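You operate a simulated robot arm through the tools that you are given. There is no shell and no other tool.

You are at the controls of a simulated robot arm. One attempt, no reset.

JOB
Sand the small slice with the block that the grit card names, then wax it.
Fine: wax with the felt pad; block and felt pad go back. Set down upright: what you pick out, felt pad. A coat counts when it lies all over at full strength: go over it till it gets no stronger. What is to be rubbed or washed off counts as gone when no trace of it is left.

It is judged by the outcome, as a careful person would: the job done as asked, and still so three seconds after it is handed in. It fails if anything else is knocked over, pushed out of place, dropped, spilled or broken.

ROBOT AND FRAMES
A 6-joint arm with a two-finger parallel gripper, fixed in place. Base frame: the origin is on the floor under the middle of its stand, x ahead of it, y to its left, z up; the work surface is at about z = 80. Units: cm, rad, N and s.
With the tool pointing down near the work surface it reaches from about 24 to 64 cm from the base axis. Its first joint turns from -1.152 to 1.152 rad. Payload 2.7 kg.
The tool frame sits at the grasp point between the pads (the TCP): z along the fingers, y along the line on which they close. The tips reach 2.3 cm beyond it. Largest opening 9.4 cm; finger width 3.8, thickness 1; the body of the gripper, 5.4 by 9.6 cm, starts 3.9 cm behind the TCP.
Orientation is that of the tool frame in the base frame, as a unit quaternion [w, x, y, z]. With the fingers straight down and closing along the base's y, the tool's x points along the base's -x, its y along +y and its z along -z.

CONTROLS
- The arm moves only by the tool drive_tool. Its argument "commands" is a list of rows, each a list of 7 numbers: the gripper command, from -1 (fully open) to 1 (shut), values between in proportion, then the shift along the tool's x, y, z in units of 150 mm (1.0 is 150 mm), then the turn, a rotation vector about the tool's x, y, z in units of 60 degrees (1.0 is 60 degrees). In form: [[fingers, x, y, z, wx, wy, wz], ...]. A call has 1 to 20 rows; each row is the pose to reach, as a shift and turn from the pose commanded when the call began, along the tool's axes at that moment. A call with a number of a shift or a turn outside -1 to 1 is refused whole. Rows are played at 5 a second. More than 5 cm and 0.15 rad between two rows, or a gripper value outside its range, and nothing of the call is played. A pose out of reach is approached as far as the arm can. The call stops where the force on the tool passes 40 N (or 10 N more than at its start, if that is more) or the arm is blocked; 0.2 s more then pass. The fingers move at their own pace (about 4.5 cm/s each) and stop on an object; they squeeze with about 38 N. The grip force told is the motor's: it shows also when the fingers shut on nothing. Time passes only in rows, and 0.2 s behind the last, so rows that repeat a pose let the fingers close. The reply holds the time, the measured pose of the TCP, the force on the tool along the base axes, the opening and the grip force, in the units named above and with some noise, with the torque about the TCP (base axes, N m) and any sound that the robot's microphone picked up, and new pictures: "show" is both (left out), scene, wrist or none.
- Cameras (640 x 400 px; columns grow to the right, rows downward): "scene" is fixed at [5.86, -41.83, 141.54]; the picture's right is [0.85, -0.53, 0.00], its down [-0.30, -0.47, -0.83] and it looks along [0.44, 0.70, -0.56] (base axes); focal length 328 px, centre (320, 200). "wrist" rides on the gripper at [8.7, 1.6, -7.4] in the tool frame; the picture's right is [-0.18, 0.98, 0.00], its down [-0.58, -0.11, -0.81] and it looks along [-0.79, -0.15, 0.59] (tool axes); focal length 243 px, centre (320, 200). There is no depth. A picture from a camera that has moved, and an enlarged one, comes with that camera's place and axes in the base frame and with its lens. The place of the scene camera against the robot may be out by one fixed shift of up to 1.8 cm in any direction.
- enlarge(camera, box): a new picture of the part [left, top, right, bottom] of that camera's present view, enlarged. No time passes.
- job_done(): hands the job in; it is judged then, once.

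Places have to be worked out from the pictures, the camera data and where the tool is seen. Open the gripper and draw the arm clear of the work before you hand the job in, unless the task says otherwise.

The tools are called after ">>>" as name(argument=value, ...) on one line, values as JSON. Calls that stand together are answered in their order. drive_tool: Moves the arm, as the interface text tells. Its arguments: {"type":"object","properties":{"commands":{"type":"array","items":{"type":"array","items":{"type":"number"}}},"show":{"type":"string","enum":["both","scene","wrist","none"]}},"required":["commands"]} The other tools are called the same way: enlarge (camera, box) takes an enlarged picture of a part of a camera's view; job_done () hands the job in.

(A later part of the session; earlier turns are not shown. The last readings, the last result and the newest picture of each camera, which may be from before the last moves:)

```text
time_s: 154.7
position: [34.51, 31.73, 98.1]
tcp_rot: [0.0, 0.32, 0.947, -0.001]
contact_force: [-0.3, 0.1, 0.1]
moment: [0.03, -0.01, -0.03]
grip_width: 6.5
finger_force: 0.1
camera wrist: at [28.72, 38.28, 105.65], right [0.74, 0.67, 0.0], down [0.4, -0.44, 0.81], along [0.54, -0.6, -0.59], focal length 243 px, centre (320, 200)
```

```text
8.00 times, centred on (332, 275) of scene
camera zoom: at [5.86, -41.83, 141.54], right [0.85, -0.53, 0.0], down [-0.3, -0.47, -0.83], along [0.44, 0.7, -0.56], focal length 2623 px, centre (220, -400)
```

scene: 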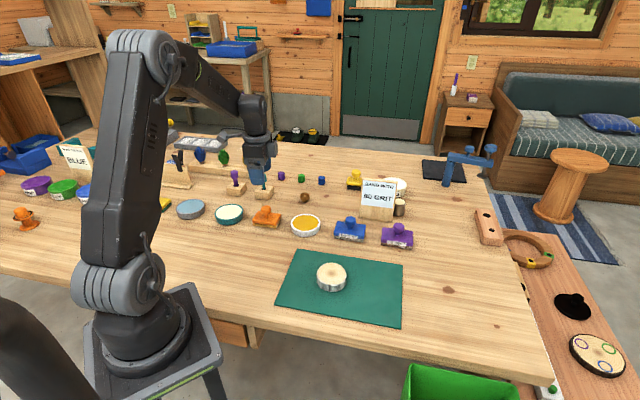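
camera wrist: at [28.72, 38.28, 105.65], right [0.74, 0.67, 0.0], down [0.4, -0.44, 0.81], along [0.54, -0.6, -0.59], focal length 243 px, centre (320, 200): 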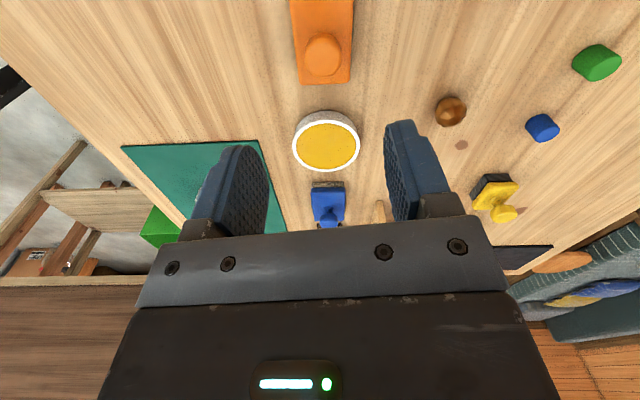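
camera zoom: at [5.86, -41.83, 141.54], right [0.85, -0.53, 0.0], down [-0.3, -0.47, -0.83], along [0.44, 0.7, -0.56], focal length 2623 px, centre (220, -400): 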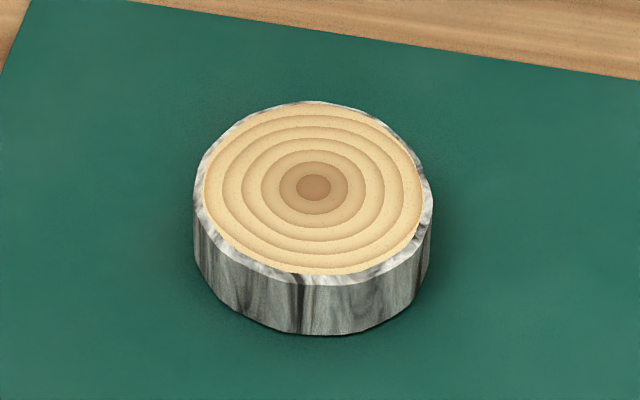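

Pad is back home within about a millimetre. Now I go to the 80-grit block for the boundary test, travelling high along the row.

>>> drive_tool(commands=[[-0.38, -0.2, -0.025, -0.1, 0, 0, 0.03], [-0.38, -0.4, -0.05, -0.2, 0, 0, 0.06], [-0.38, -0.6, -0.08, -0.2, 0, 0, 0.09], [-0.38, -0.8, -0.105, -0.2, 0, 0, 0.127], [-0.38, -0.98, -0.131, -0.2, 0, 0, 0.127], [-0.38, -0.98, -0.131, -0.2, 0, 0, 0.127]], show="none")

>>> drive_tool(commands=[[-0.38, -0.25, 0, 0, 0, 0, 0], [-0.38, -0.5, 0, 0, 0, 0, 0], [-0.38, -0.75, 0, 0, 0, 0, 0], [-0.38, -0.99, 0, 0, 0, 0, 0], [-0.38, -0.99, 0, 0, 0, 0, 0]], show="none")

```text
time_s: 156.1
position: [44.87, 21.51, 101.22]
tcp_rot: [-0.001, 0.383, 0.924, -0.001]
contact_force: [0.0, -0.1, 0.3]
moment: [0.0, -0.02, -0.01]
grip_width: 6.5
finger_force: 0.1
```

```text
time_s: 157.3
position: [55.34, 10.96, 100.85]
tcp_rot: [0.0, 0.383, 0.924, 0.001]
contact_force: [0.6, 0.0, -1.2]
moment: [0.0, -0.02, 0.03]
grip_width: 6.48
finger_force: 0.1
```

>>> drive_tool(commands=[[-0.38, -0.25, 0.003, 0.1, 0, 0, 0], [-0.38, -0.5, 0.006, 0.2, 0, 0, 0], [-0.38, -0.581, 0.007, 0.45, 0, 0, 0], [-0.38, -0.581, 0.007, 0.65, 0, 0, 0], [-0.38, -0.581, 0.007, 0.723, 0, 0, 0], [-0.38, -0.581, 0.007, 0.723, 0, 0, 0]], show="wrist")

>>> enlarge(camera="wrist", box=[240, 0, 400, 160])

```text
time_s: 158.7
position: [61.81, 4.75, 90.11]
tcp_rot: [0.0, 0.383, 0.924, 0.001]
contact_force: [0.5, -0.2, -0.1]
moment: [0.0, -0.02, 0.03]
grip_width: 6.48
finger_force: 0.0
camera wrist: at [56.88, 12.08, 97.67], right [0.83, 0.56, 0.0], down [0.33, -0.49, 0.81], along [0.45, -0.67, -0.59], focal length 243 px, centre (320, 200)
```

wrist: 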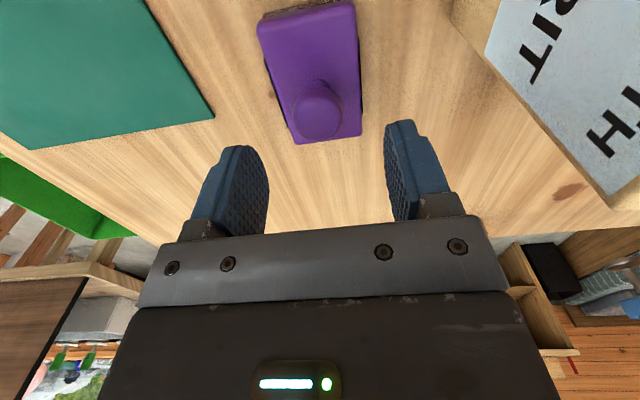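

```text
2.50 times, centred on (320, 80) of wrist
camera zoom: at [56.88, 12.08, 97.67], right [0.83, 0.56, 0.0], down [0.33, -0.49, 0.81], along [0.45, -0.67, -0.59], focal length 606 px, centre (320, 500)
```

zoom: 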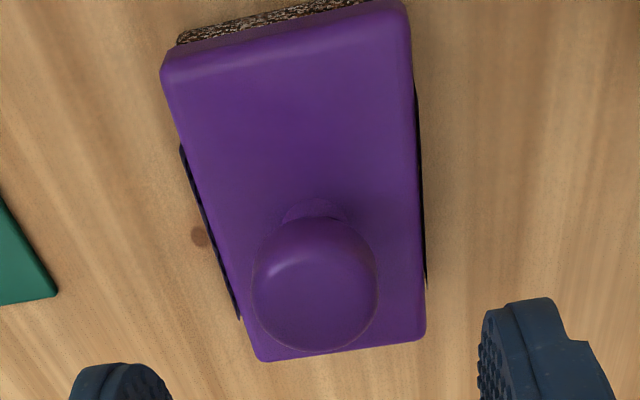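

Aligned within 0.2 cm. I correct, descend to z≈85.3 and grip the knob.

>>> drive_tool(commands=[[-0.38, 0.01, -0.008, 0.12, 0, 0, 0], [-0.38, 0.01, -0.008, 0.24, 0, 0, 0], [-0.38, 0.01, -0.008, 0.3, 0, 0, 0], [-0.38, 0.01, -0.008, 0.318, 0, 0, 0], [-0.38, 0.01, -0.008, 0.318, 0, 0, 0], [0.2, 0.01, -0.008, 0.318, 0, 0, 0], [1, 0.01, -0.008, 0.318, 0, 0, 0], [1, 0.01, -0.008, 0.318, 0, 0, 0], [1, 0.01, -0.008, 0.318, 0, 0, 0]], show="wrist")

```text
time_s: 160.7
position: [61.5, 4.81, 85.32]
tcp_rot: [-0.001, 0.383, 0.924, 0.0]
contact_force: [0.1, 0.3, 0.6]
moment: [0.03, -0.06, 0.0]
grip_width: 2.9
finger_force: 38.3
camera wrist: at [56.66, 12.06, 92.9], right [0.83, 0.56, 0.0], down [0.33, -0.49, 0.81], along [0.45, -0.67, -0.59], focal length 243 px, centre (320, 200)
```

wrist: 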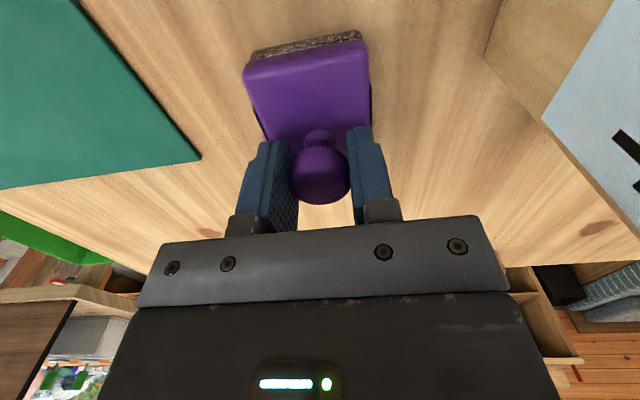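

Gripped. I lift and carry the block toward the slice, aiming to cover only one half of it.

>>> drive_tool(commands=[[1, 0, 0, -0.1, 0, 0, 0], [1, 0, 0, -0.35, 0, 0, 0], [1, 0, 0, -0.6, 0, 0, 0], [1, 0.15, -0.15, -0.75, 0, 0, 0], [1, 0.35, -0.35, -0.75, 0, 0, 0], [1, 0.55, -0.55, -0.75, 0, 0, 0], [1, 0.75, -0.75, -0.75, 0, 0, 0], [1, 0.95, -0.95, -0.75, 0, 0, 0], [1, 0.95, -0.95, -0.75, 0, 0, 0]], show="none")

```text
time_s: 162.7
position: [41.27, 5.06, 96.69]
tcp_rot: [0.0, 0.382, 0.924, 0.001]
contact_force: [0.3, 0.3, -1.6]
moment: [0.01, -0.02, 0.05]
grip_width: 2.9
finger_force: 37.4
```

>>> drive_tool(commands=[[1, 0.01, -0.05, 0.15, 0, 0, 0], [1, 0.019, -0.1, 0.35, 0, 0, 0], [1, 0.019, -0.1, 0.52, 0, 0, 0], [1, 0.019, -0.1, 0.56, 0, 0, 0], [1, 0.019, -0.1, 0.56, 0, 0, 0]], show="both")

>>> enlarge(camera="scene", box=[290, 230, 380, 310])

```text
time_s: 163.9
position: [40.07, 3.85, 88.25]
tcp_rot: [0.0, 0.382, 0.924, 0.0]
contact_force: [0.7, 0.4, -1.0]
moment: [-0.02, 0.01, 0.01]
grip_width: 2.9
finger_force: 38.3
camera wrist: at [35.19, 11.17, 95.79], right [0.83, 0.56, 0.0], down [0.33, -0.49, 0.81], along [0.45, -0.67, -0.59], focal length 243 px, centre (320, 200)
```

scene: 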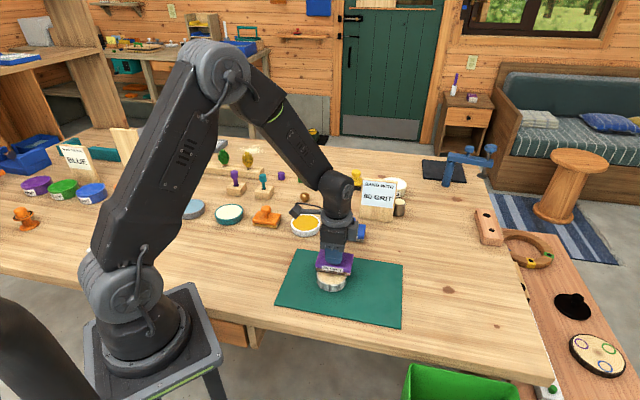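
wrist: 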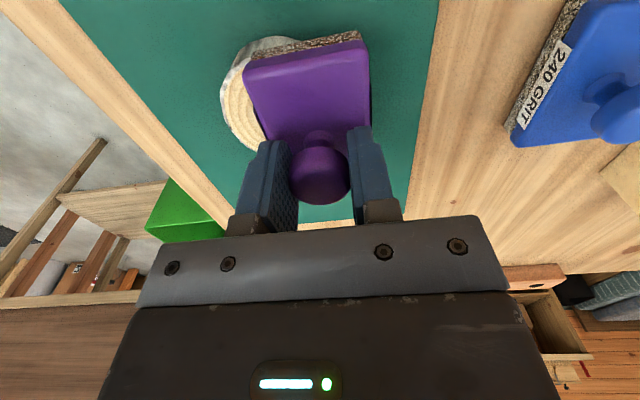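

```text
5.00 times, centred on (335, 270) of scene
camera zoom: at [5.86, -41.83, 141.54], right [0.85, -0.53, 0.0], down [-0.3, -0.47, -0.83], along [0.44, 0.7, -0.56], focal length 1640 px, centre (245, -150)
```

zoom: 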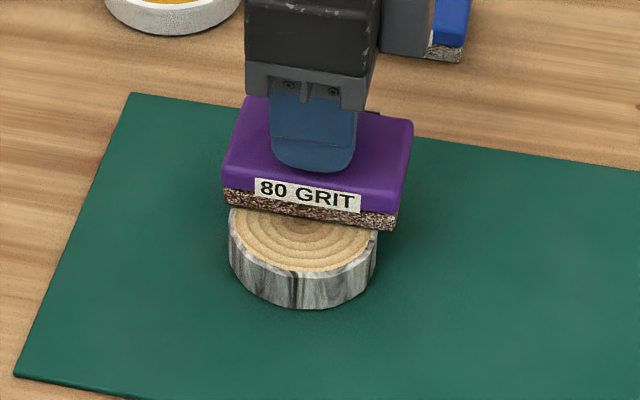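

The block covers the far half. I lower to contact and rub lengthwise a few strokes.

>>> drive_tool(commands=[[1, 0, 0, 0.008, 0, 0, 0], [1, 0, 0, 0.014, 0, 0, 0], [1, 0, 0, 0.018, 0, 0, 0], [1, 0, 0, 0.02, 0, 0, 0]], show="none")

```text
time_s: 164.9
position: [40.1, 3.89, 88.11]
tcp_rot: [0.001, 0.383, 0.924, 0.0]
contact_force: [-4.4, -0.8, 26.0]
moment: [-0.15, 0.47, 0.0]
grip_width: 2.94
finger_force: 38.1
```

>>> drive_tool(commands=[[1, 0.02, 0, -0.003, 0, 0, 0], [1, 0.05, 0, -0.003, 0, 0, 0], [1, 0.02, 0, -0.003, 0, 0, 0], [1, -0.02, 0, -0.003, 0, 0, 0], [1, -0.05, 0, -0.003, 0, 0, 0], [1, -0.02, 0, -0.003, 0, 0, 0], [1, 0.02, 0, -0.003, 0, 0, 0], [1, 0.05, 0, -0.003, 0, 0, 0], [1, 0.02, 0, -0.003, 0, 0, 0], [1, -0.02, 0, -0.003, 0, 0, 0], [1, -0.05, 0, -0.003, 0, 0, 0], [1, -0.02, 0, -0.003, 0, 0, 0], [1, 0.02, 0, -0.003, 0, 0, 0], [1, 0.05, 0, -0.003, 0, 0, 0], [1, 0.02, 0, -0.003, 0, 0, 0], [1, 0, 0, -0.003, 0, 0, 0]], show="none")

>>> drive_tool(commands=[[1, 0, 0, -0.1, 0, 0, 0], [1, 0, 0.1, -0.25, 0, 0, 0], [1, 0, 0.35, -0.3, 0, 0, 0], [1, 0, 0.55, -0.3, 0, 0, 0], [1, 0, 0.55, -0.3, 0, 0, 0]], show="both")

>>> enlarge(camera="scene", box=[313, 260, 350, 290])

>>> enlarge(camera="wrist", box=[120, 20, 260, 150])

```text
time_s: 168.3
position: [40.01, 4.0, 87.98]
tcp_rot: [-0.001, 0.384, 0.923, 0.001]
contact_force: [-9.5, 9.2, 33.6]
moment: [0.14, 0.4, -0.12]
grip_width: 2.94
finger_force: 37.8
```

```text
time_s: 169.5
position: [46.07, 9.69, 92.49]
tcp_rot: [0.0, 0.384, 0.923, 0.0]
contact_force: [-0.2, 0.4, -0.2]
moment: [0.03, -0.03, 0.0]
grip_width: 2.87
finger_force: 38.4
camera wrist: at [41.08, 16.98, 99.98], right [0.83, 0.56, 0.0], down [0.33, -0.49, 0.81], along [0.45, -0.67, -0.59], focal length 243 px, centre (320, 200)
```

scene: 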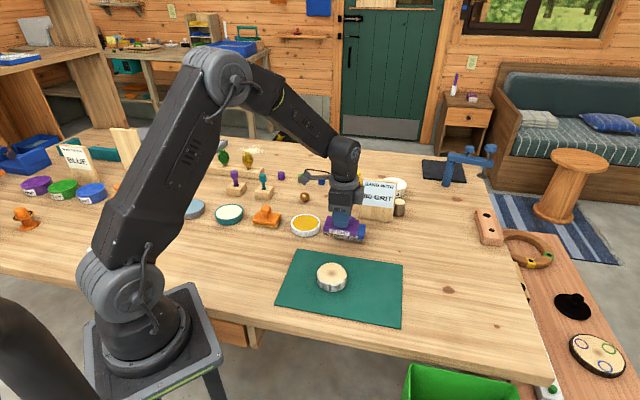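
wrist: 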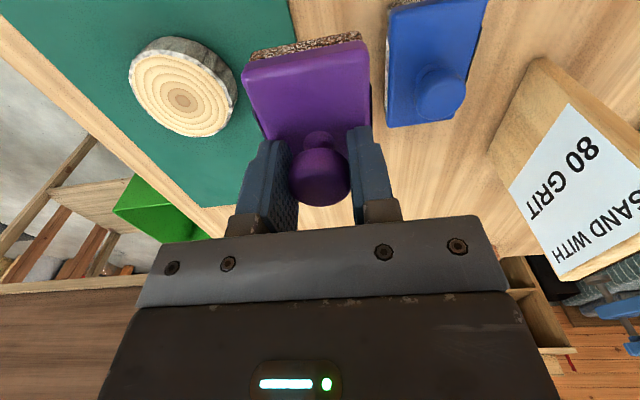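

```text
13.33 times, centred on (332, 275) of scene
camera zoom: at [5.86, -41.83, 141.54], right [0.85, -0.53, 0.0], down [-0.3, -0.47, -0.83], along [0.44, 0.7, -0.56], focal length 4372 px, centre (167, -800)
```

zoom: 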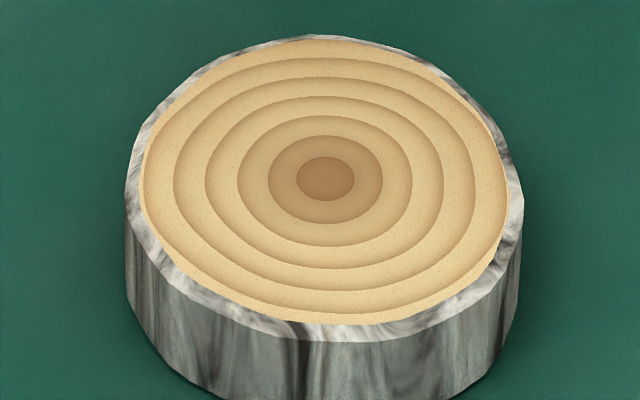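

```text
3.08 times, centred on (190, 85) of wrist
camera zoom: at [41.08, 16.98, 99.98], right [0.83, 0.56, 0.0], down [0.33, -0.49, 0.81], along [0.45, -0.67, -0.59], focal length 746 px, centre (720, 554)
```

zoom: 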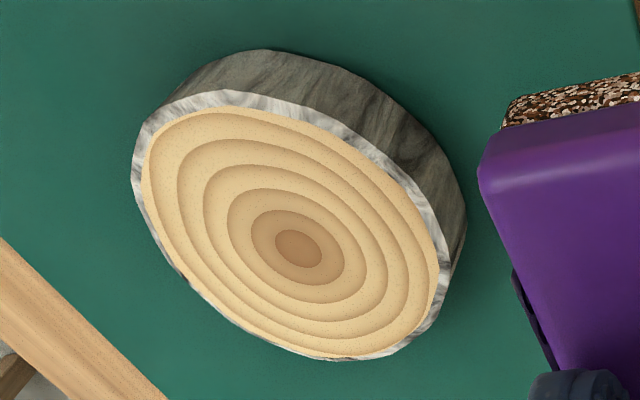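

No edge is visible, so sanding removed nothing visible – the wax likely never reached the wood. I also realise the pad is wider than the dish opening, so its underside may have rested on the rim without touching wax. I'll return the block, then re-dip and inspect the underside right after. Block back toward home:

>>> drive_tool(commands=[[1, 0, 0, -0.15, 0, 0, 0], [1, -0.1, 0.05, -0.3, 0, 0, 0], [1, -0.3, 0.15, -0.3, 0, 0, 0], [1, -0.5, 0.26, -0.3, 0, 0, 0], [1, -0.7, 0.36, -0.3, 0, 0, 0], [1, -0.9, 0.47, -0.3, 0, 0, 0], [1, -0.967, 0.501, -0.3, 0, 0, 0], [1, -0.967, 0.501, -0.3, 0, 0, 0]], show="wrist")

>>> enlarge(camera="wrist", box=[240, 20, 400, 140])

```text
time_s: 171.3
position: [61.47, 4.94, 96.82]
tcp_rot: [0.0, 0.383, 0.924, -0.001]
contact_force: [-0.4, 0.3, -0.9]
moment: [-0.01, -0.01, 0.0]
grip_width: 2.9
finger_force: 38.3
camera wrist: at [56.53, 12.12, 104.41], right [0.83, 0.56, 0.0], down [0.33, -0.49, 0.81], along [0.45, -0.67, -0.59], focal length 243 px, centre (320, 200)
```

wrist: 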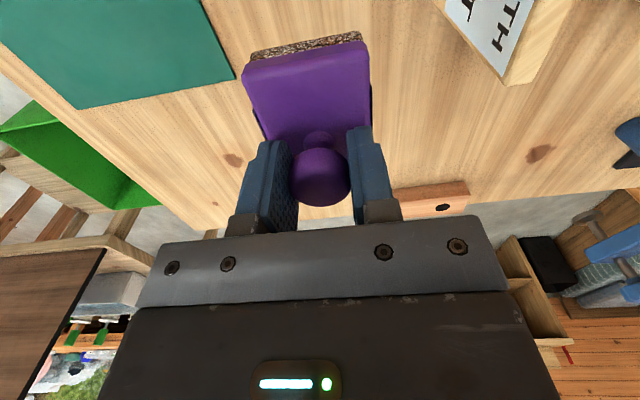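

```text
3.33 times, centred on (320, 80) of wrist
camera zoom: at [56.53, 12.12, 104.41], right [0.83, 0.56, 0.0], down [0.33, -0.49, 0.81], along [0.45, -0.67, -0.59], focal length 809 px, centre (320, 600)
```

zoom: 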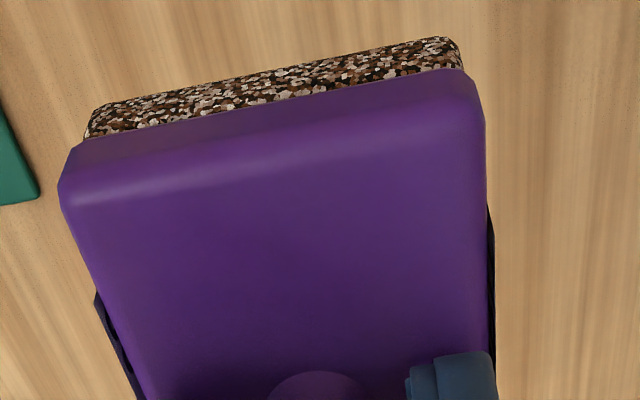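

The block is still square to the tool. I centre on its home and lower to just above the table.

>>> drive_tool(commands=[[1, -0.009, 0.003, 0.2, 0, 0, 0], [1, -0.009, 0.003, 0.45, 0, 0, 0], [1, -0.009, 0.003, 0.65, 0, 0, 0], [1, -0.009, 0.003, 0.73, 0, 0, 0], [1, -0.009, 0.003, 0.755, 0, 0, 0], [1, -0.009, 0.003, 0.755, 0, 0, 0]], show="wrist")

```text
time_s: 172.7
position: [61.34, 4.73, 85.57]
tcp_rot: [0.0, 0.382, 0.924, -0.001]
contact_force: [0.5, -0.4, -2.1]
moment: [0.02, -0.02, -0.02]
grip_width: 2.9
finger_force: 38.0
camera wrist: at [56.52, 11.94, 93.18], right [0.83, 0.56, 0.0], down [0.33, -0.49, 0.81], along [0.45, -0.67, -0.59], focal length 243 px, centre (320, 200)
```

wrist: 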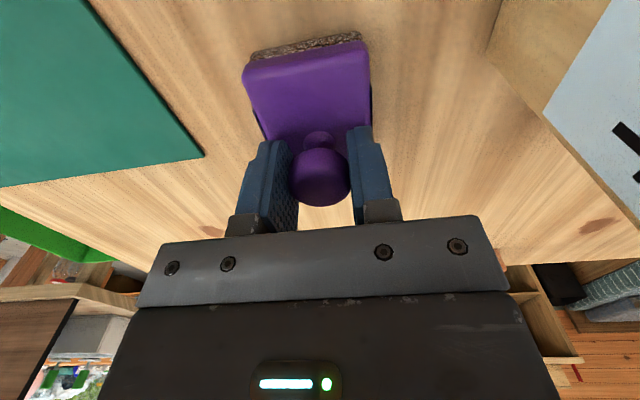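

I'm 0.18 cm short in tool +y; I correct and lower in small steps to contact.

>>> drive_tool(commands=[[1, -0.001, 0.012, 0, 0, 0, 0], [1, -0.001, 0.012, 0.008, 0, 0, 0], [1, -0.001, 0.012, 0.016, 0, 0, 0], [1, -0.001, 0.012, 0.02, 0, 0, 0]], show="none")

```text
time_s: 173.7
position: [61.83, 4.91, 85.31]
tcp_rot: [0.0, 0.383, 0.924, -0.002]
contact_force: [0.5, 0.0, -1.5]
moment: [-0.01, -0.01, 0.0]
grip_width: 2.89
finger_force: 37.8
```

>>> drive_tool(commands=[[1, 0, 0, 0.004, 0, 0, 0], [1, 0, 0, 0.008, 0, 0, 0], [1, 0, 0, 0.008, 0, 0, 0]], show="wrist")

```text
time_s: 174.5
position: [61.71, 4.93, 85.23]
tcp_rot: [0.001, 0.382, 0.924, 0.0]
contact_force: [-1.1, 0.9, 2.6]
moment: [-0.1, -0.08, -0.06]
grip_width: 2.92
finger_force: 38.0
camera wrist: at [56.81, 12.13, 92.8], right [0.83, 0.56, 0.0], down [0.33, -0.49, 0.81], along [0.45, -0.67, -0.59], focal length 243 px, centre (320, 200)
```

wrist: 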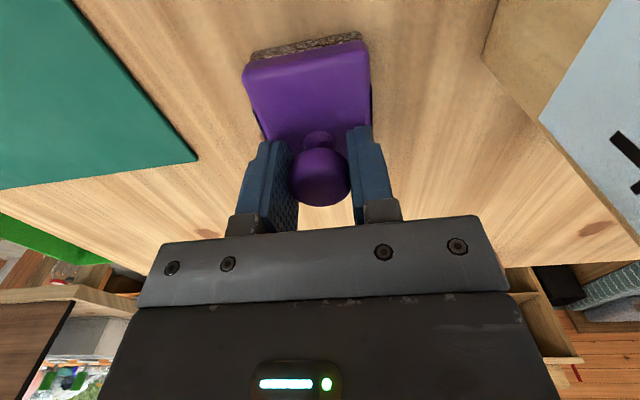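

Touching down within ~0.15 cm of home. I loosen, raise a bit, then open.

>>> drive_tool(commands=[[0.32, 0, 0, -0.002, 0, 0, 0], [0.3, 0, 0, -0.005, 0, 0, 0], [0.3, 0, 0, -0.025, 0, 0, 0], [-0.1, 0, 0, -0.03, 0, 0, 0], [-0.38, 0, 0, -0.03, 0, 0, 0], [-0.38, 0, 0, -0.1, 0, 0, 0], [-0.38, 0, 0, -0.35, 0, 0, 0], [-0.38, 0, 0, -0.6, 0, 0, 0], [-0.38, 0, 0, -0.85, 0, 0, 0], [-0.38, 0, 0, -0.85, 0, 0, 0]], show="both")

>>> enlarge(camera="scene", box=[370, 205, 430, 260])

```text
time_s: 176.7
position: [62.04, 4.67, 97.74]
tcp_rot: [-0.001, 0.383, 0.924, -0.001]
contact_force: [0.9, 0.6, 0.7]
moment: [-0.02, 0.02, -0.03]
grip_width: 6.48
finger_force: 0.1
camera wrist: at [56.98, 11.99, 105.35], right [0.83, 0.56, 0.0], down [0.34, -0.49, 0.81], along [0.45, -0.67, -0.59], focal length 243 px, centre (320, 200)
```

scene: 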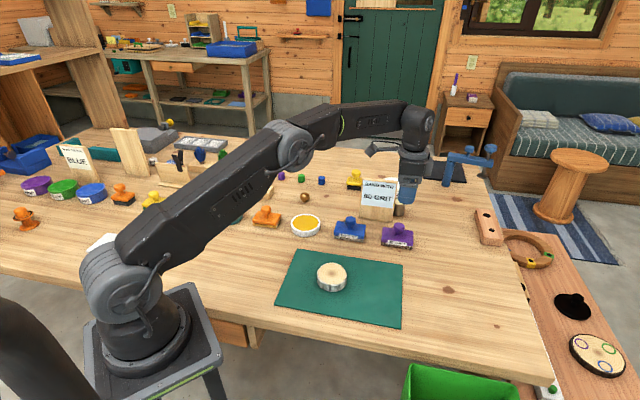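
wrist: 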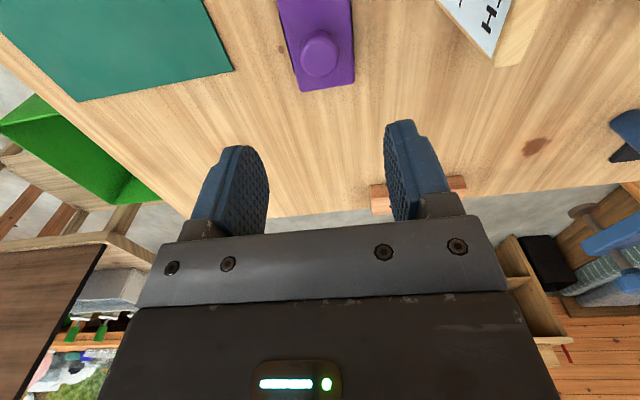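

```text
7.27 times, centred on (400, 232) of scene
camera zoom: at [5.86, -41.83, 141.54], right [0.85, -0.53, 0.0], down [-0.3, -0.47, -0.83], along [0.44, 0.7, -0.56], focal length 2385 px, centre (-262, -36)
```

zoom: 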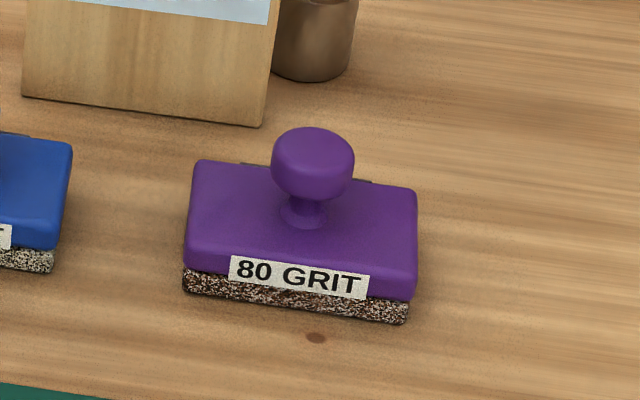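

Block is home within 1–2 mm. Now back along the row to the felt pad.

>>> drive_tool(commands=[[-0.38, 0.22, -0.003, -0.1, 0, 0, 0], [-0.38, 0.48, -0.006, -0.2, 0, 0, 0], [-0.38, 0.74, -0.009, -0.2, 0, 0, 0], [-0.38, 1.0, -0.012, -0.2, 0, 0, 0], [-0.38, 1.0, -0.012, -0.2, 0, 0, 0]], show="none")

>>> drive_tool(commands=[[-0.38, 0.25, 0, 0, 0, 0, 0], [-0.38, 0.5, 0, 0, 0, 0, 0], [-0.38, 0.75, 0, 0, 0, 0, 0], [-0.38, 1.0, 0, 0, 0, 0, 0], [-0.38, 1.0, 0, 0, 0, 0, 0]], show="none")

```text
time_s: 177.9
position: [51.03, 15.56, 100.99]
tcp_rot: [0.0, 0.383, 0.924, -0.001]
contact_force: [0.7, 0.2, 0.1]
moment: [0.01, 0.0, -0.01]
grip_width: 6.49
finger_force: 0.1
```

```text
time_s: 179.1
position: [40.42, 26.04, 101.04]
tcp_rot: [0.0, 0.383, 0.924, 0.001]
contact_force: [0.2, -0.3, 0.3]
moment: [0.01, -0.02, 0.0]
grip_width: 6.48
finger_force: 0.0
```

>>> drive_tool(commands=[[-0.38, 0.25, 0, 0.1, 0, 0, 0], [-0.38, 0.5, -0.005, 0.2, 0, 0, 0], [-0.38, 0.553, -0.005, 0.45, 0, 0, 0], [-0.38, 0.553, -0.005, 0.65, 0, 0, 0], [-0.38, 0.553, -0.005, 0.733, 0, 0, 0], [-0.38, 0.553, -0.005, 0.733, 0, 0, 0]], show="wrist")

>>> enlarge(camera="wrist", box=[240, 0, 400, 160])

```text
time_s: 180.5
position: [34.4, 31.73, 90.06]
tcp_rot: [0.0, 0.384, 0.923, -0.001]
contact_force: [0.3, -0.7, 1.0]
moment: [0.0, -0.02, -0.04]
grip_width: 6.48
finger_force: 0.0
camera wrist: at [29.48, 39.11, 97.59], right [0.83, 0.56, 0.0], down [0.33, -0.49, 0.81], along [0.45, -0.67, -0.59], focal length 243 px, centre (320, 200)
```

wrist: 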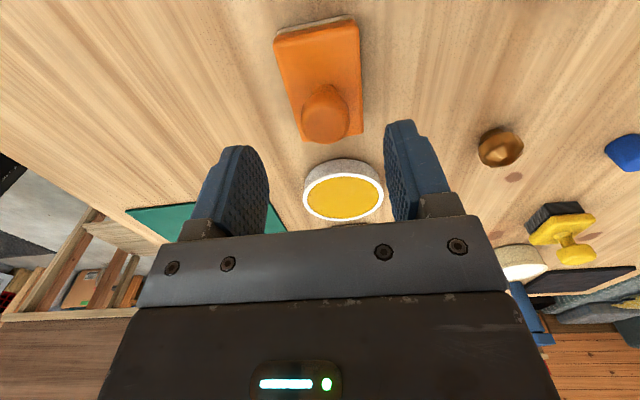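

```text
2.50 times, centred on (320, 80) of wrist
camera zoom: at [29.48, 39.11, 97.59], right [0.83, 0.56, 0.0], down [0.33, -0.49, 0.81], along [0.45, -0.67, -0.59], focal length 606 px, centre (320, 500)
```

zoom: 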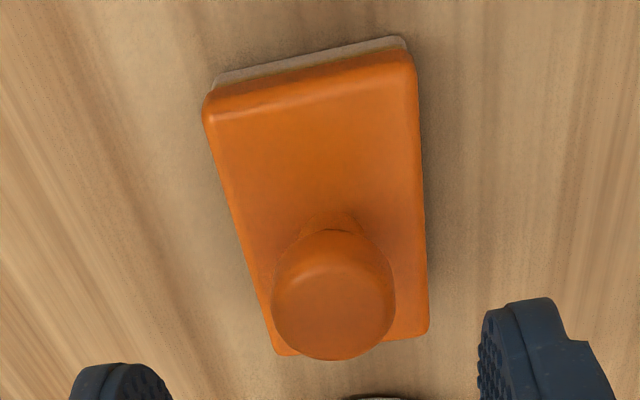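

The felt's near end looks nearly grey again. I check the front side from the scene camera too.

>>> enlarge(camera="scene", box=[240, 195, 300, 240])

>>> enlarge(camera="wrist", box=[265, 5, 365, 60])

```text
8.89 times, centred on (270, 218) of scene
camera zoom: at [5.86, -41.83, 141.54], right [0.85, -0.53, 0.0], down [-0.3, -0.47, -0.83], along [0.44, 0.7, -0.56], focal length 2915 px, centre (764, 44)
```

zoom: 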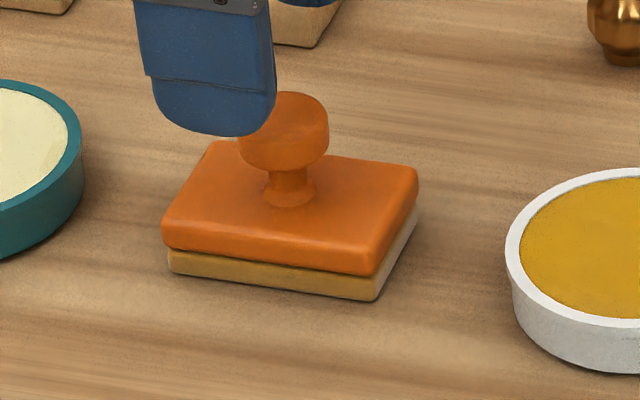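

```text
6.40 times, centred on (315, 32) of wrist
camera zoom: at [29.48, 39.11, 97.59], right [0.83, 0.56, 0.0], down [0.33, -0.49, 0.81], along [0.45, -0.67, -0.59], focal length 1553 px, centre (352, 1272)
```

zoom: 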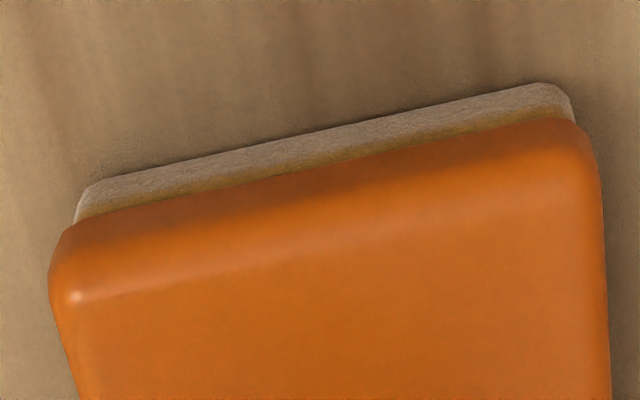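

The felt's ends are pale while the long front side is amber, so loading is local. I pick the pad up again (correcting +0.25 cm in tool y).

>>> drive_tool(commands=[[-0.38, -0.007, 0.016, 0.12, 0, 0, 0], [-0.38, -0.007, 0.016, 0.24, 0, 0, 0], [-0.38, -0.007, 0.016, 0.29, 0, 0, 0], [-0.38, -0.007, 0.016, 0.311, 0, 0, 0], [-0.38, -0.007, 0.016, 0.311, 0, 0, 0], [0.2, -0.007, 0.016, 0.311, 0, 0, 0], [1, -0.007, 0.016, 0.311, 0, 0, 0], [1, -0.007, 0.016, 0.311, 0, 0, 0], [1, -0.007, 0.016, 0.311, 0, 0, 0]], show="wrist")

```text
time_s: 182.5
position: [34.8, 31.83, 85.26]
tcp_rot: [0.0, 0.383, 0.924, -0.001]
contact_force: [-0.7, 0.3, 0.3]
moment: [-0.02, 0.01, 0.0]
grip_width: 2.92
finger_force: 38.1
camera wrist: at [29.86, 39.08, 92.86], right [0.83, 0.56, 0.0], down [0.33, -0.49, 0.81], along [0.45, -0.67, -0.59], focal length 243 px, centre (320, 200)
```

wrist: 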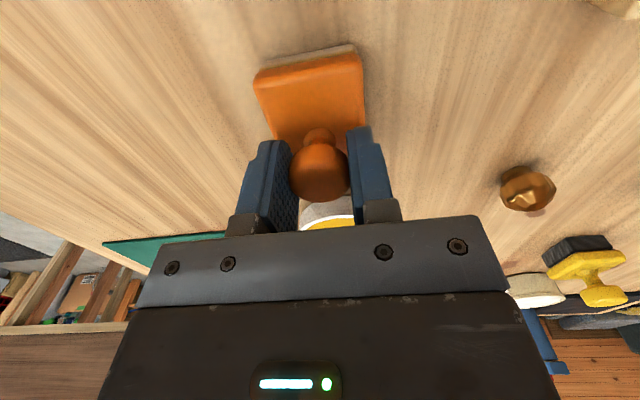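

Gripped. I lift, go to the amber dish and dip flat again, then inspect the underside right away.

>>> drive_tool(commands=[[1, 0, 0, -0.1, 0, 0, 0], [1, 0, 0, -0.3, 0, 0, 0], [1, 0, 0, -0.45, 0, 0, 0], [1, -0.25, 0, -0.45, 0, 0, 0], [1, -0.5, 0, -0.45, 0, 0, 0], [1, -0.795, -0.005, -0.45, 0, 0, 0], [1, -0.795, -0.005, -0.45, 0, 0, 0]], show="both")

>>> enlarge(camera="wrist", box=[240, 0, 400, 120])

>>> enlarge(camera="scene", box=[265, 170, 355, 245])

```text
time_s: 184.1
position: [43.12, 23.05, 92.12]
tcp_rot: [0.0, 0.383, 0.924, -0.002]
contact_force: [0.7, -0.3, -0.3]
moment: [0.01, 0.0, 0.03]
grip_width: 2.87
finger_force: 37.9
camera wrist: at [38.16, 30.42, 99.63], right [0.83, 0.56, 0.0], down [0.34, -0.49, 0.81], along [0.45, -0.67, -0.59], focal length 243 px, centre (320, 200)
```

scene: 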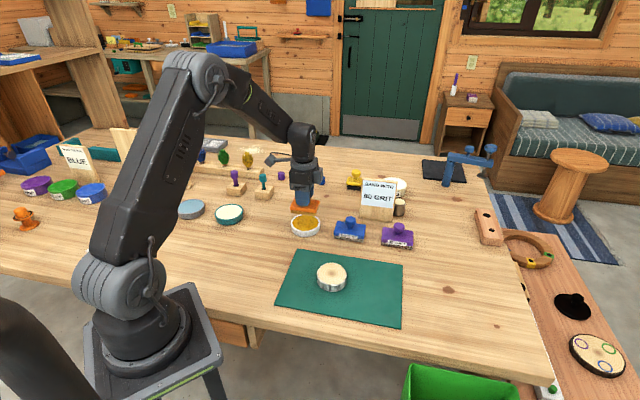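
wrist: 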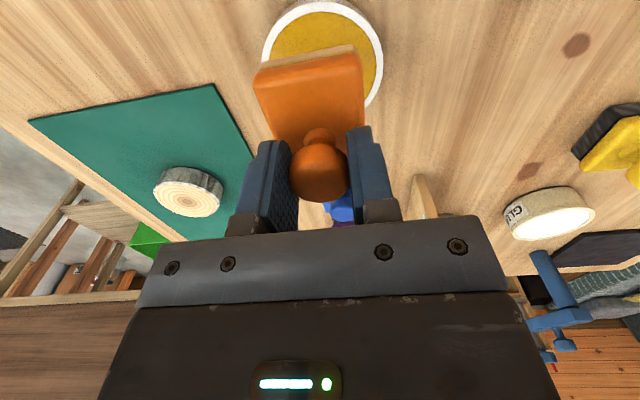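

```text
3.33 times, centred on (320, 60) of wrist
camera zoom: at [38.16, 30.42, 99.63], right [0.83, 0.56, 0.0], down [0.34, -0.49, 0.81], along [0.45, -0.67, -0.59], focal length 809 px, centre (320, 667)
```

zoom: 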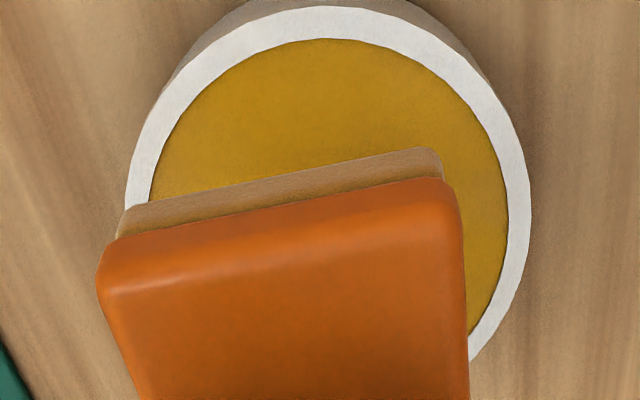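

```text
5.33 times, centred on (310, 208) of scene
camera zoom: at [5.86, -41.83, 141.54], right [0.85, -0.53, 0.0], down [-0.3, -0.47, -0.83], along [0.44, 0.7, -0.56], focal length 1749 px, centre (373, 160)
```

zoom: 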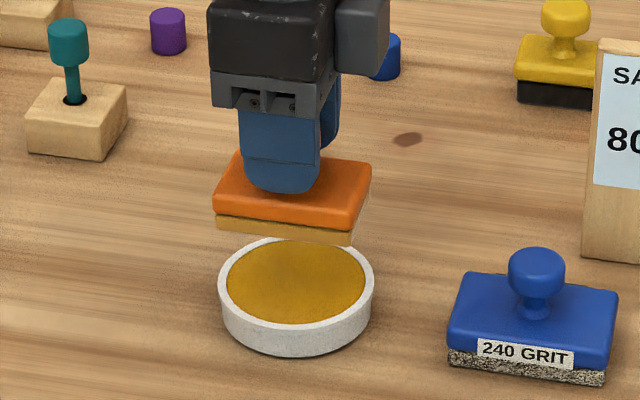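

In the air the near end shows tan, so lightly loaded. I align (+0.25 cm in y) and dip with a firm press.

>>> drive_tool(commands=[[1, 0, 0.017, 0.12, 0, 0, 0], [1, 0, 0.017, 0.24, 0, 0, 0], [1, 0, 0.017, 0.3, 0, 0, 0], [1, 0, 0.017, 0.31, 0, 0, 0], [1, 0, 0.017, 0.318, 0, 0, 0], [1, 0, 0.017, 0.322, 0, 0, 0], [1, 0, 0.017, 0.322, 0, 0, 0]], show="none")

```text
time_s: 185.7
position: [43.38, 23.74, 87.45]
tcp_rot: [0.002, 0.383, 0.924, 0.002]
contact_force: [-0.4, -0.8, 4.3]
moment: [-0.18, 0.02, -0.02]
grip_width: 2.86
finger_force: 37.2
stopped in row 7: the force on the tool passed its limit at 40 N (the readings are from after the stop); the commanded pose is now the measured one
```

Pressed firmly (40 N peak). I lift straight up and tilt to look at the underside immediately.

>>> drive_tool(commands=[[1, 0, 0, -0.05, 0, 0, 0], [1, 0, 0, -0.3, 0, 0, 0], [1, 0, 0, -0.6, 0, 0, 0], [1, 0, 0, -0.9, 0, 0, 0], [1, 0, 0, -0.9, 0.13, 0, 0], [1, 0, 0, -0.9, 0.26, 0, 0], [1, 0, 0, -0.9, 0.39, 0, 0], [1, 0, 0, -0.9, 0.52, 0, 0], [1, 0, 0, -0.9, 0.65, 0, 0], [1, 0, 0, -0.9, 0.78, 0, 0], [1, 0, 0, -0.9, 0.91, 0, 0], [1, 0, 0, -0.9, 1.0, 0, 0], [1, 0, 0, -0.9, 1.0, 0, 0]], show="scene")

>>> enlarge(camera="scene", box=[265, 150, 345, 210])

>>> enlarge(camera="scene", box=[280, 170, 330, 205])

```text
time_s: 188.5
position: [37.81, 19.16, 96.84]
tcp_rot: [-0.191, 0.332, 0.8, -0.461]
contact_force: [-0.7, 0.0, -0.6]
moment: [0.01, -0.01, -0.03]
grip_width: 2.88
finger_force: 38.2
out of reach, approached as far as the arm can: row 10, 11, 12, 13
```

scene: 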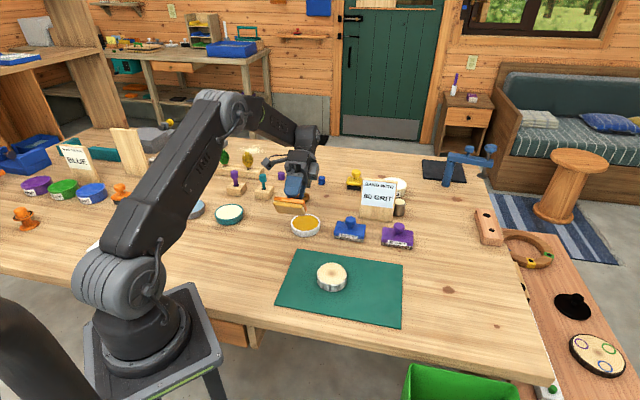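

```text
6.67 times, centred on (305, 180) of scene
camera zoom: at [5.86, -41.83, 141.54], right [0.85, -0.53, 0.0], down [-0.3, -0.47, -0.83], along [0.44, 0.7, -0.56], focal length 2186 px, centre (420, 333)
```

zoom: 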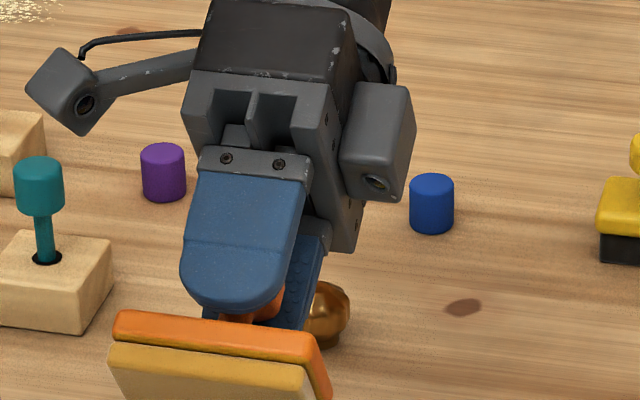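

```text
11.43 times, centred on (305, 188) of scene
camera zoom: at [5.86, -41.83, 141.54], right [0.85, -0.53, 0.0], down [-0.3, -0.47, -0.83], along [0.44, 0.7, -0.56], focal length 3748 px, centre (491, 343)
```

zoom: 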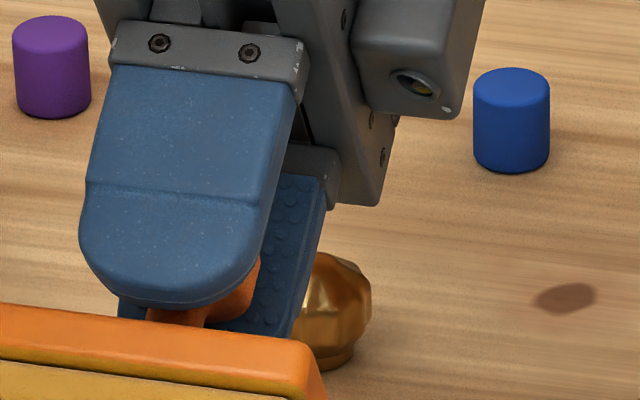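

The pose was reached only approximately but without contact. I zoom in on the underside.

>>> enlarge(camera="scene", box=[265, 190, 320, 225])

```text
11.43 times, centred on (292, 208) of scene
camera zoom: at [5.86, -41.83, 141.54], right [0.85, -0.53, 0.0], down [-0.3, -0.47, -0.83], along [0.44, 0.7, -0.56], focal length 3748 px, centre (634, 114)
```

zoom: 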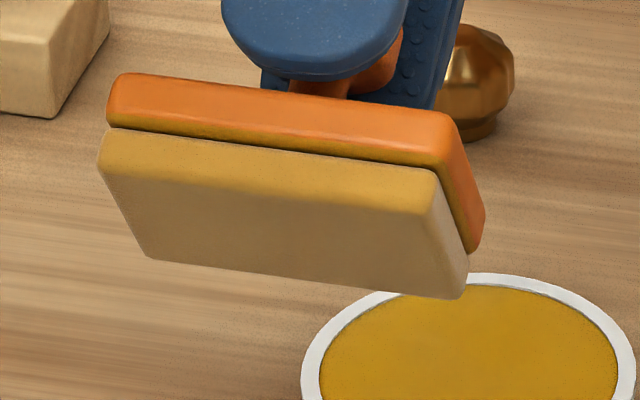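

The underside looks pale, not amber, even right after a firm dip – only the sides are tinted. I un-tilt and repeat the view at the earlier spot over the mat to compare fairly.

>>> drive_tool(commands=[[1, 0, 0, 0, -0.13, 0, 0], [1, 0, 0, 0, -0.26, 0, 0], [1, 0, 0, 0, -0.39, 0, 0], [1, 0, 0, 0, -0.52, 0, 0], [1, 0, 0, 0, -0.65, 0, 0], [1, 0, 0, 0, -0.78, 0, 0], [1, 0, 0, 0, -0.91, 0, 0], [1, 0, 0, 0, -1.0, 0, 0], [1, 0, 0, 0, -1.0, 0, 0]], show="scene")

```text
time_s: 190.5
position: [37.92, 18.88, 97.1]
tcp_rot: [0.0, 0.382, 0.924, 0.001]
contact_force: [0.0, -0.2, 0.5]
moment: [0.03, 0.0, 0.01]
grip_width: 2.86
finger_force: 37.9
```

scene: 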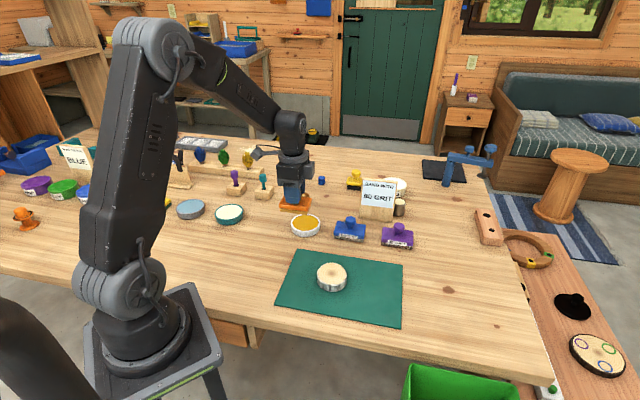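

>>> drive_tool(commands=[[1, -0.15, -0.125, -0.05, 0, 0, 0], [1, -0.3, -0.25, -0.1, 0, 0, 0], [1, -0.45, -0.375, -0.13, 0, 0, 0], [1, -0.58, -0.5, -0.13, 0, 0, 0], [1, -0.73, -0.63, -0.2, 0, 0, 0], [1, -0.88, -0.76, -0.26, 0, 0, 0], [1, -0.98, -0.85, -0.26, 0, 0, 0], [1, -0.98, -0.85, -0.26, 0, 0, 0]], show="none")

>>> drive_tool(commands=[[1, -0.08, -0.07, 0, 0, 0, 0], [1, -0.16, -0.14, 0, 0.1, 0, 0], [1, -0.16, -0.14, 0, 0.23, 0, 0], [1, -0.16, -0.14, 0, 0.36, 0, 0], [1, -0.16, -0.14, 0, 0.49, 0, 0], [1, -0.16, -0.14, 0, 0.62, 0, 0], [1, -0.16, -0.14, 0, 0.75, 0, 0], [1, -0.16, -0.14, 0, 0.88, 0, 0], [1, -0.16, -0.14, 0, 1.0, 0, 0], [1, -0.16, -0.14, 0, 1.0, 0, 0]], show="scene")

>>> enlarge(camera="scene", box=[335, 225, 385, 258])

```text
time_s: 192.3
position: [39.47, -0.47, 101.2]
tcp_rot: [0.001, 0.383, 0.924, 0.001]
contact_force: [1.0, 1.2, -1.2]
moment: [-0.03, -0.01, 0.0]
grip_width: 2.87
finger_force: 37.8
```

```text
time_s: 194.5
position: [39.8, -3.7, 101.12]
tcp_rot: [-0.191, 0.331, 0.8, -0.462]
contact_force: [-0.7, -0.7, -0.5]
moment: [0.06, 0.02, 0.03]
grip_width: 2.89
finger_force: 37.6
```

scene: 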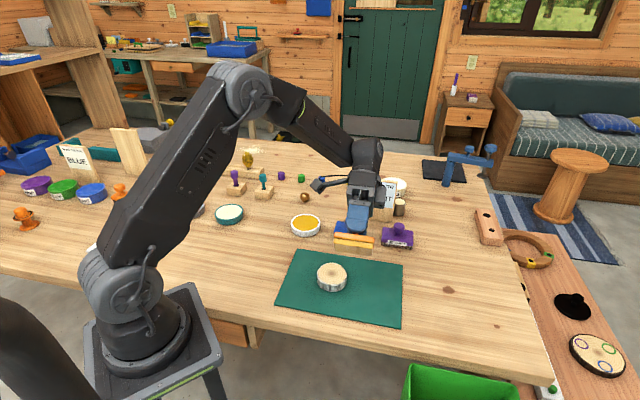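

```text
12.12 times, centred on (360, 242) of scene
camera zoom: at [5.86, -41.83, 141.54], right [0.85, -0.53, 0.0], down [-0.3, -0.47, -0.83], along [0.44, 0.7, -0.56], focal length 3975 px, centre (-165, -303)
```

zoom: 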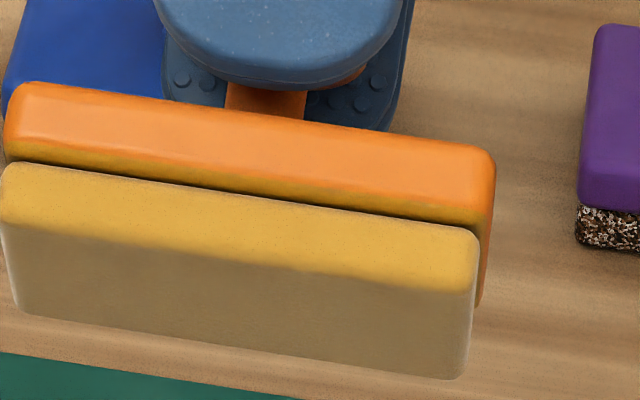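

Same look: sides clearly amber, underside only weakly tinted. I suspect the underside needs to be worked in the wax rather than just pressed. I un-tilt and return to the dish to rub the pad in it.

>>> drive_tool(commands=[[1, 0, 0, 0, -0.13, 0, 0], [1, 0, 0, 0, -0.26, 0, 0], [1, 0, 0, 0, -0.39, 0, 0], [1, 0, 0, 0, -0.52, 0, 0], [1, 0, 0, 0, -0.65, 0, 0], [1, 0, 0, 0, -0.78, 0, 0], [1, 0, 0, 0, -0.91, 0, 0], [1, 0, 0, 0, -1.0, 0, 0], [1, 0, 0, 0, -1.0, 0, 0]], show="none")

```text
time_s: 196.5
position: [39.62, -3.7, 101.08]
tcp_rot: [0.001, 0.382, 0.924, 0.002]
contact_force: [0.2, 0.3, -1.0]
moment: [-0.03, 0.02, 0.02]
grip_width: 2.88
finger_force: 37.7
```

>>> drive_tool(commands=[[1, 0.15, 0.195, 0, 0, 0, 0], [1, 0.3, 0.39, 0, 0, 0, 0], [1, 0.45, 0.585, 0, 0, 0, 0], [1, 0.6, 0.78, 0, 0, 0, 0], [1, 0.75, 0.98, 0, 0, 0, 0], [1, 0.75, 0.98, 0, 0, 0, 0]], show="none")

>>> drive_tool(commands=[[1, 0.12, 0.16, 0.1, 0, 0, 0], [1, 0.24, 0.32, 0.2, 0, 0, 0], [1, 0.36, 0.48, 0.35, 0, 0, 0], [1, 0.36, 0.48, 0.54, 0, 0, 0], [1, 0.36, 0.48, 0.54, 0, 0, 0]], show="wrist")

>>> enlarge(camera="wrist", box=[240, 0, 400, 120])

```text
time_s: 197.9
position: [42.16, 14.6, 101.01]
tcp_rot: [0.0, 0.382, 0.924, 0.001]
contact_force: [0.2, 0.1, -1.6]
moment: [0.0, 0.0, 0.01]
grip_width: 2.85
finger_force: 38.3
```

```text
time_s: 199.1
position: [43.4, 23.49, 92.76]
tcp_rot: [0.0, 0.383, 0.924, 0.001]
contact_force: [-0.3, -0.6, -1.1]
moment: [0.02, 0.02, 0.03]
grip_width: 2.86
finger_force: 37.3
camera wrist: at [38.52, 30.73, 100.41], right [0.83, 0.56, 0.0], down [0.33, -0.49, 0.81], along [0.46, -0.67, -0.59], focal length 243 px, centre (320, 200)
```

wrist: 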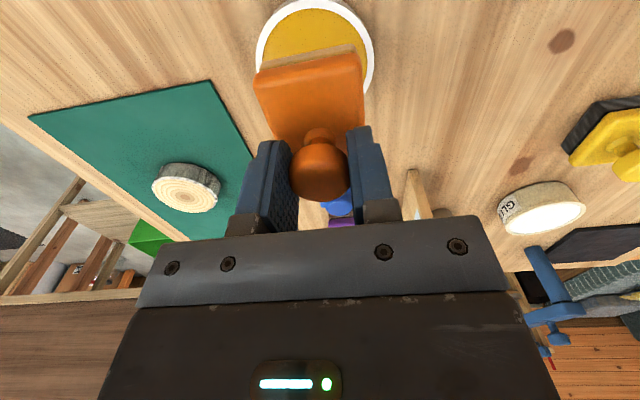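

```text
3.33 times, centred on (320, 60) of wrist
camera zoom: at [38.52, 30.73, 100.41], right [0.83, 0.56, 0.0], down [0.33, -0.49, 0.81], along [0.46, -0.67, -0.59], focal length 809 px, centre (320, 667)
```

zoom: 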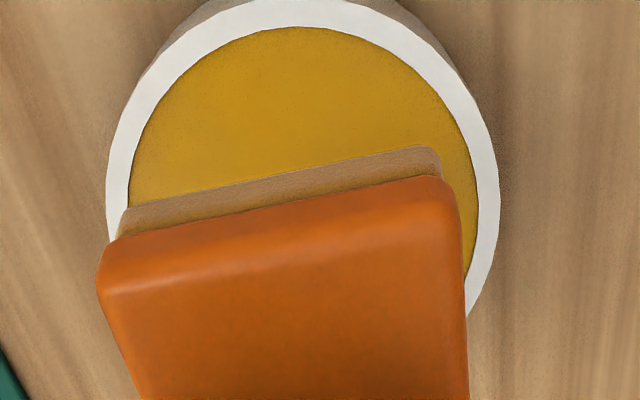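

I centre (-0.2 cm in y), lower to contact and rub the pad around gently inside the dish.

>>> drive_tool(commands=[[1, 0, -0.013, 0.12, 0, 0, 0], [1, 0, -0.013, 0.24, 0, 0, 0], [1, 0, -0.013, 0.33, 0, 0, 0], [1, 0, -0.013, 0.345, 0, 0, 0], [1, 0, -0.013, 0.35, 0, 0, 0], [1, 0, -0.013, 0.354, 0, 0, 0]], show="none")

```text
time_s: 200.5
position: [43.23, 23.39, 87.65]
tcp_rot: [0.0, 0.383, 0.924, 0.0]
contact_force: [0.9, 0.4, 0.1]
moment: [0.0, -0.02, -0.01]
grip_width: 2.91
finger_force: 37.8
```

>>> drive_tool(commands=[[1, 0, 0, 0.006, 0, 0, 0], [1, 0, 0, 0.012, 0, 0, 0], [1, 0, 0, 0.016, 0, 0, 0], [1, 0, 0, 0.016, 0, 0, 0]], show="none")

```text
time_s: 201.5
position: [43.28, 23.48, 87.54]
tcp_rot: [0.001, 0.382, 0.924, 0.002]
contact_force: [-3.9, -2.7, 17.0]
moment: [-0.51, -0.01, -0.07]
grip_width: 2.9
finger_force: 38.5
```

Contact at 17 N. I ease slightly and work the pad around in small strokes.

>>> drive_tool(commands=[[1, 0.02, 0, -0.002, 0, 0, 0], [1, 0.05, 0, -0.002, 0, 0, 0], [1, 0.05, 0.02, -0.002, 0, 0, 0], [1, 0.02, 0.03, -0.002, 0, 0, 0], [1, -0.02, 0.03, -0.002, 0, 0, 0], [1, -0.05, 0.02, -0.002, 0, 0, 0], [1, -0.05, -0.02, -0.002, 0, 0, 0], [1, -0.02, -0.03, -0.002, 0, 0, 0], [1, 0.02, -0.03, -0.002, 0, 0, 0], [1, 0.05, -0.02, -0.002, 0, 0, 0], [1, 0.05, 0.02, -0.002, 0, 0, 0], [1, 0.02, 0.03, -0.002, 0, 0, 0], [1, -0.02, 0.03, -0.002, 0, 0, 0], [1, -0.05, 0.01, -0.002, 0, 0, 0], [1, -0.03, 0, -0.002, 0, 0, 0], [1, 0, 0, -0.002, 0, 0, 0]], show="scene")

>>> enlarge(camera="scene", box=[275, 190, 345, 245])

```text
time_s: 204.9
position: [43.38, 23.28, 87.39]
tcp_rot: [0.001, 0.383, 0.924, 0.0]
contact_force: [5.7, -6.6, 18.8]
moment: [-0.16, 0.02, 0.06]
grip_width: 2.91
finger_force: 38.6
```

scene: 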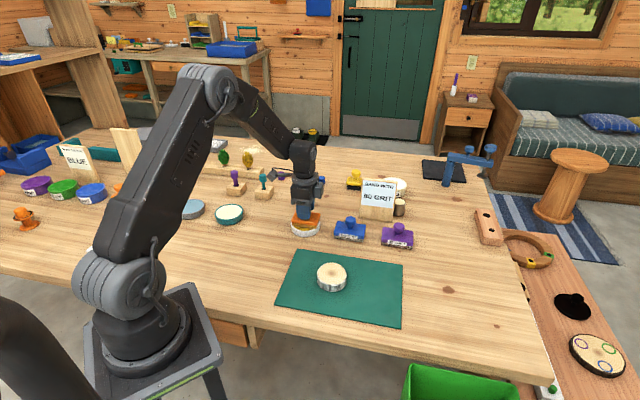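

```text
7.27 times, centred on (310, 218) of scene
camera zoom: at [5.84, -41.87, 141.53], right [0.85, -0.53, 0.0], down [-0.3, -0.47, -0.83], along [0.44, 0.7, -0.56], focal length 2385 px, centre (393, 73)
```

zoom: 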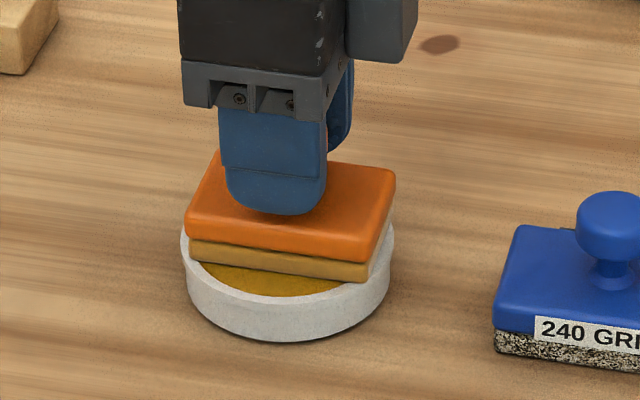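

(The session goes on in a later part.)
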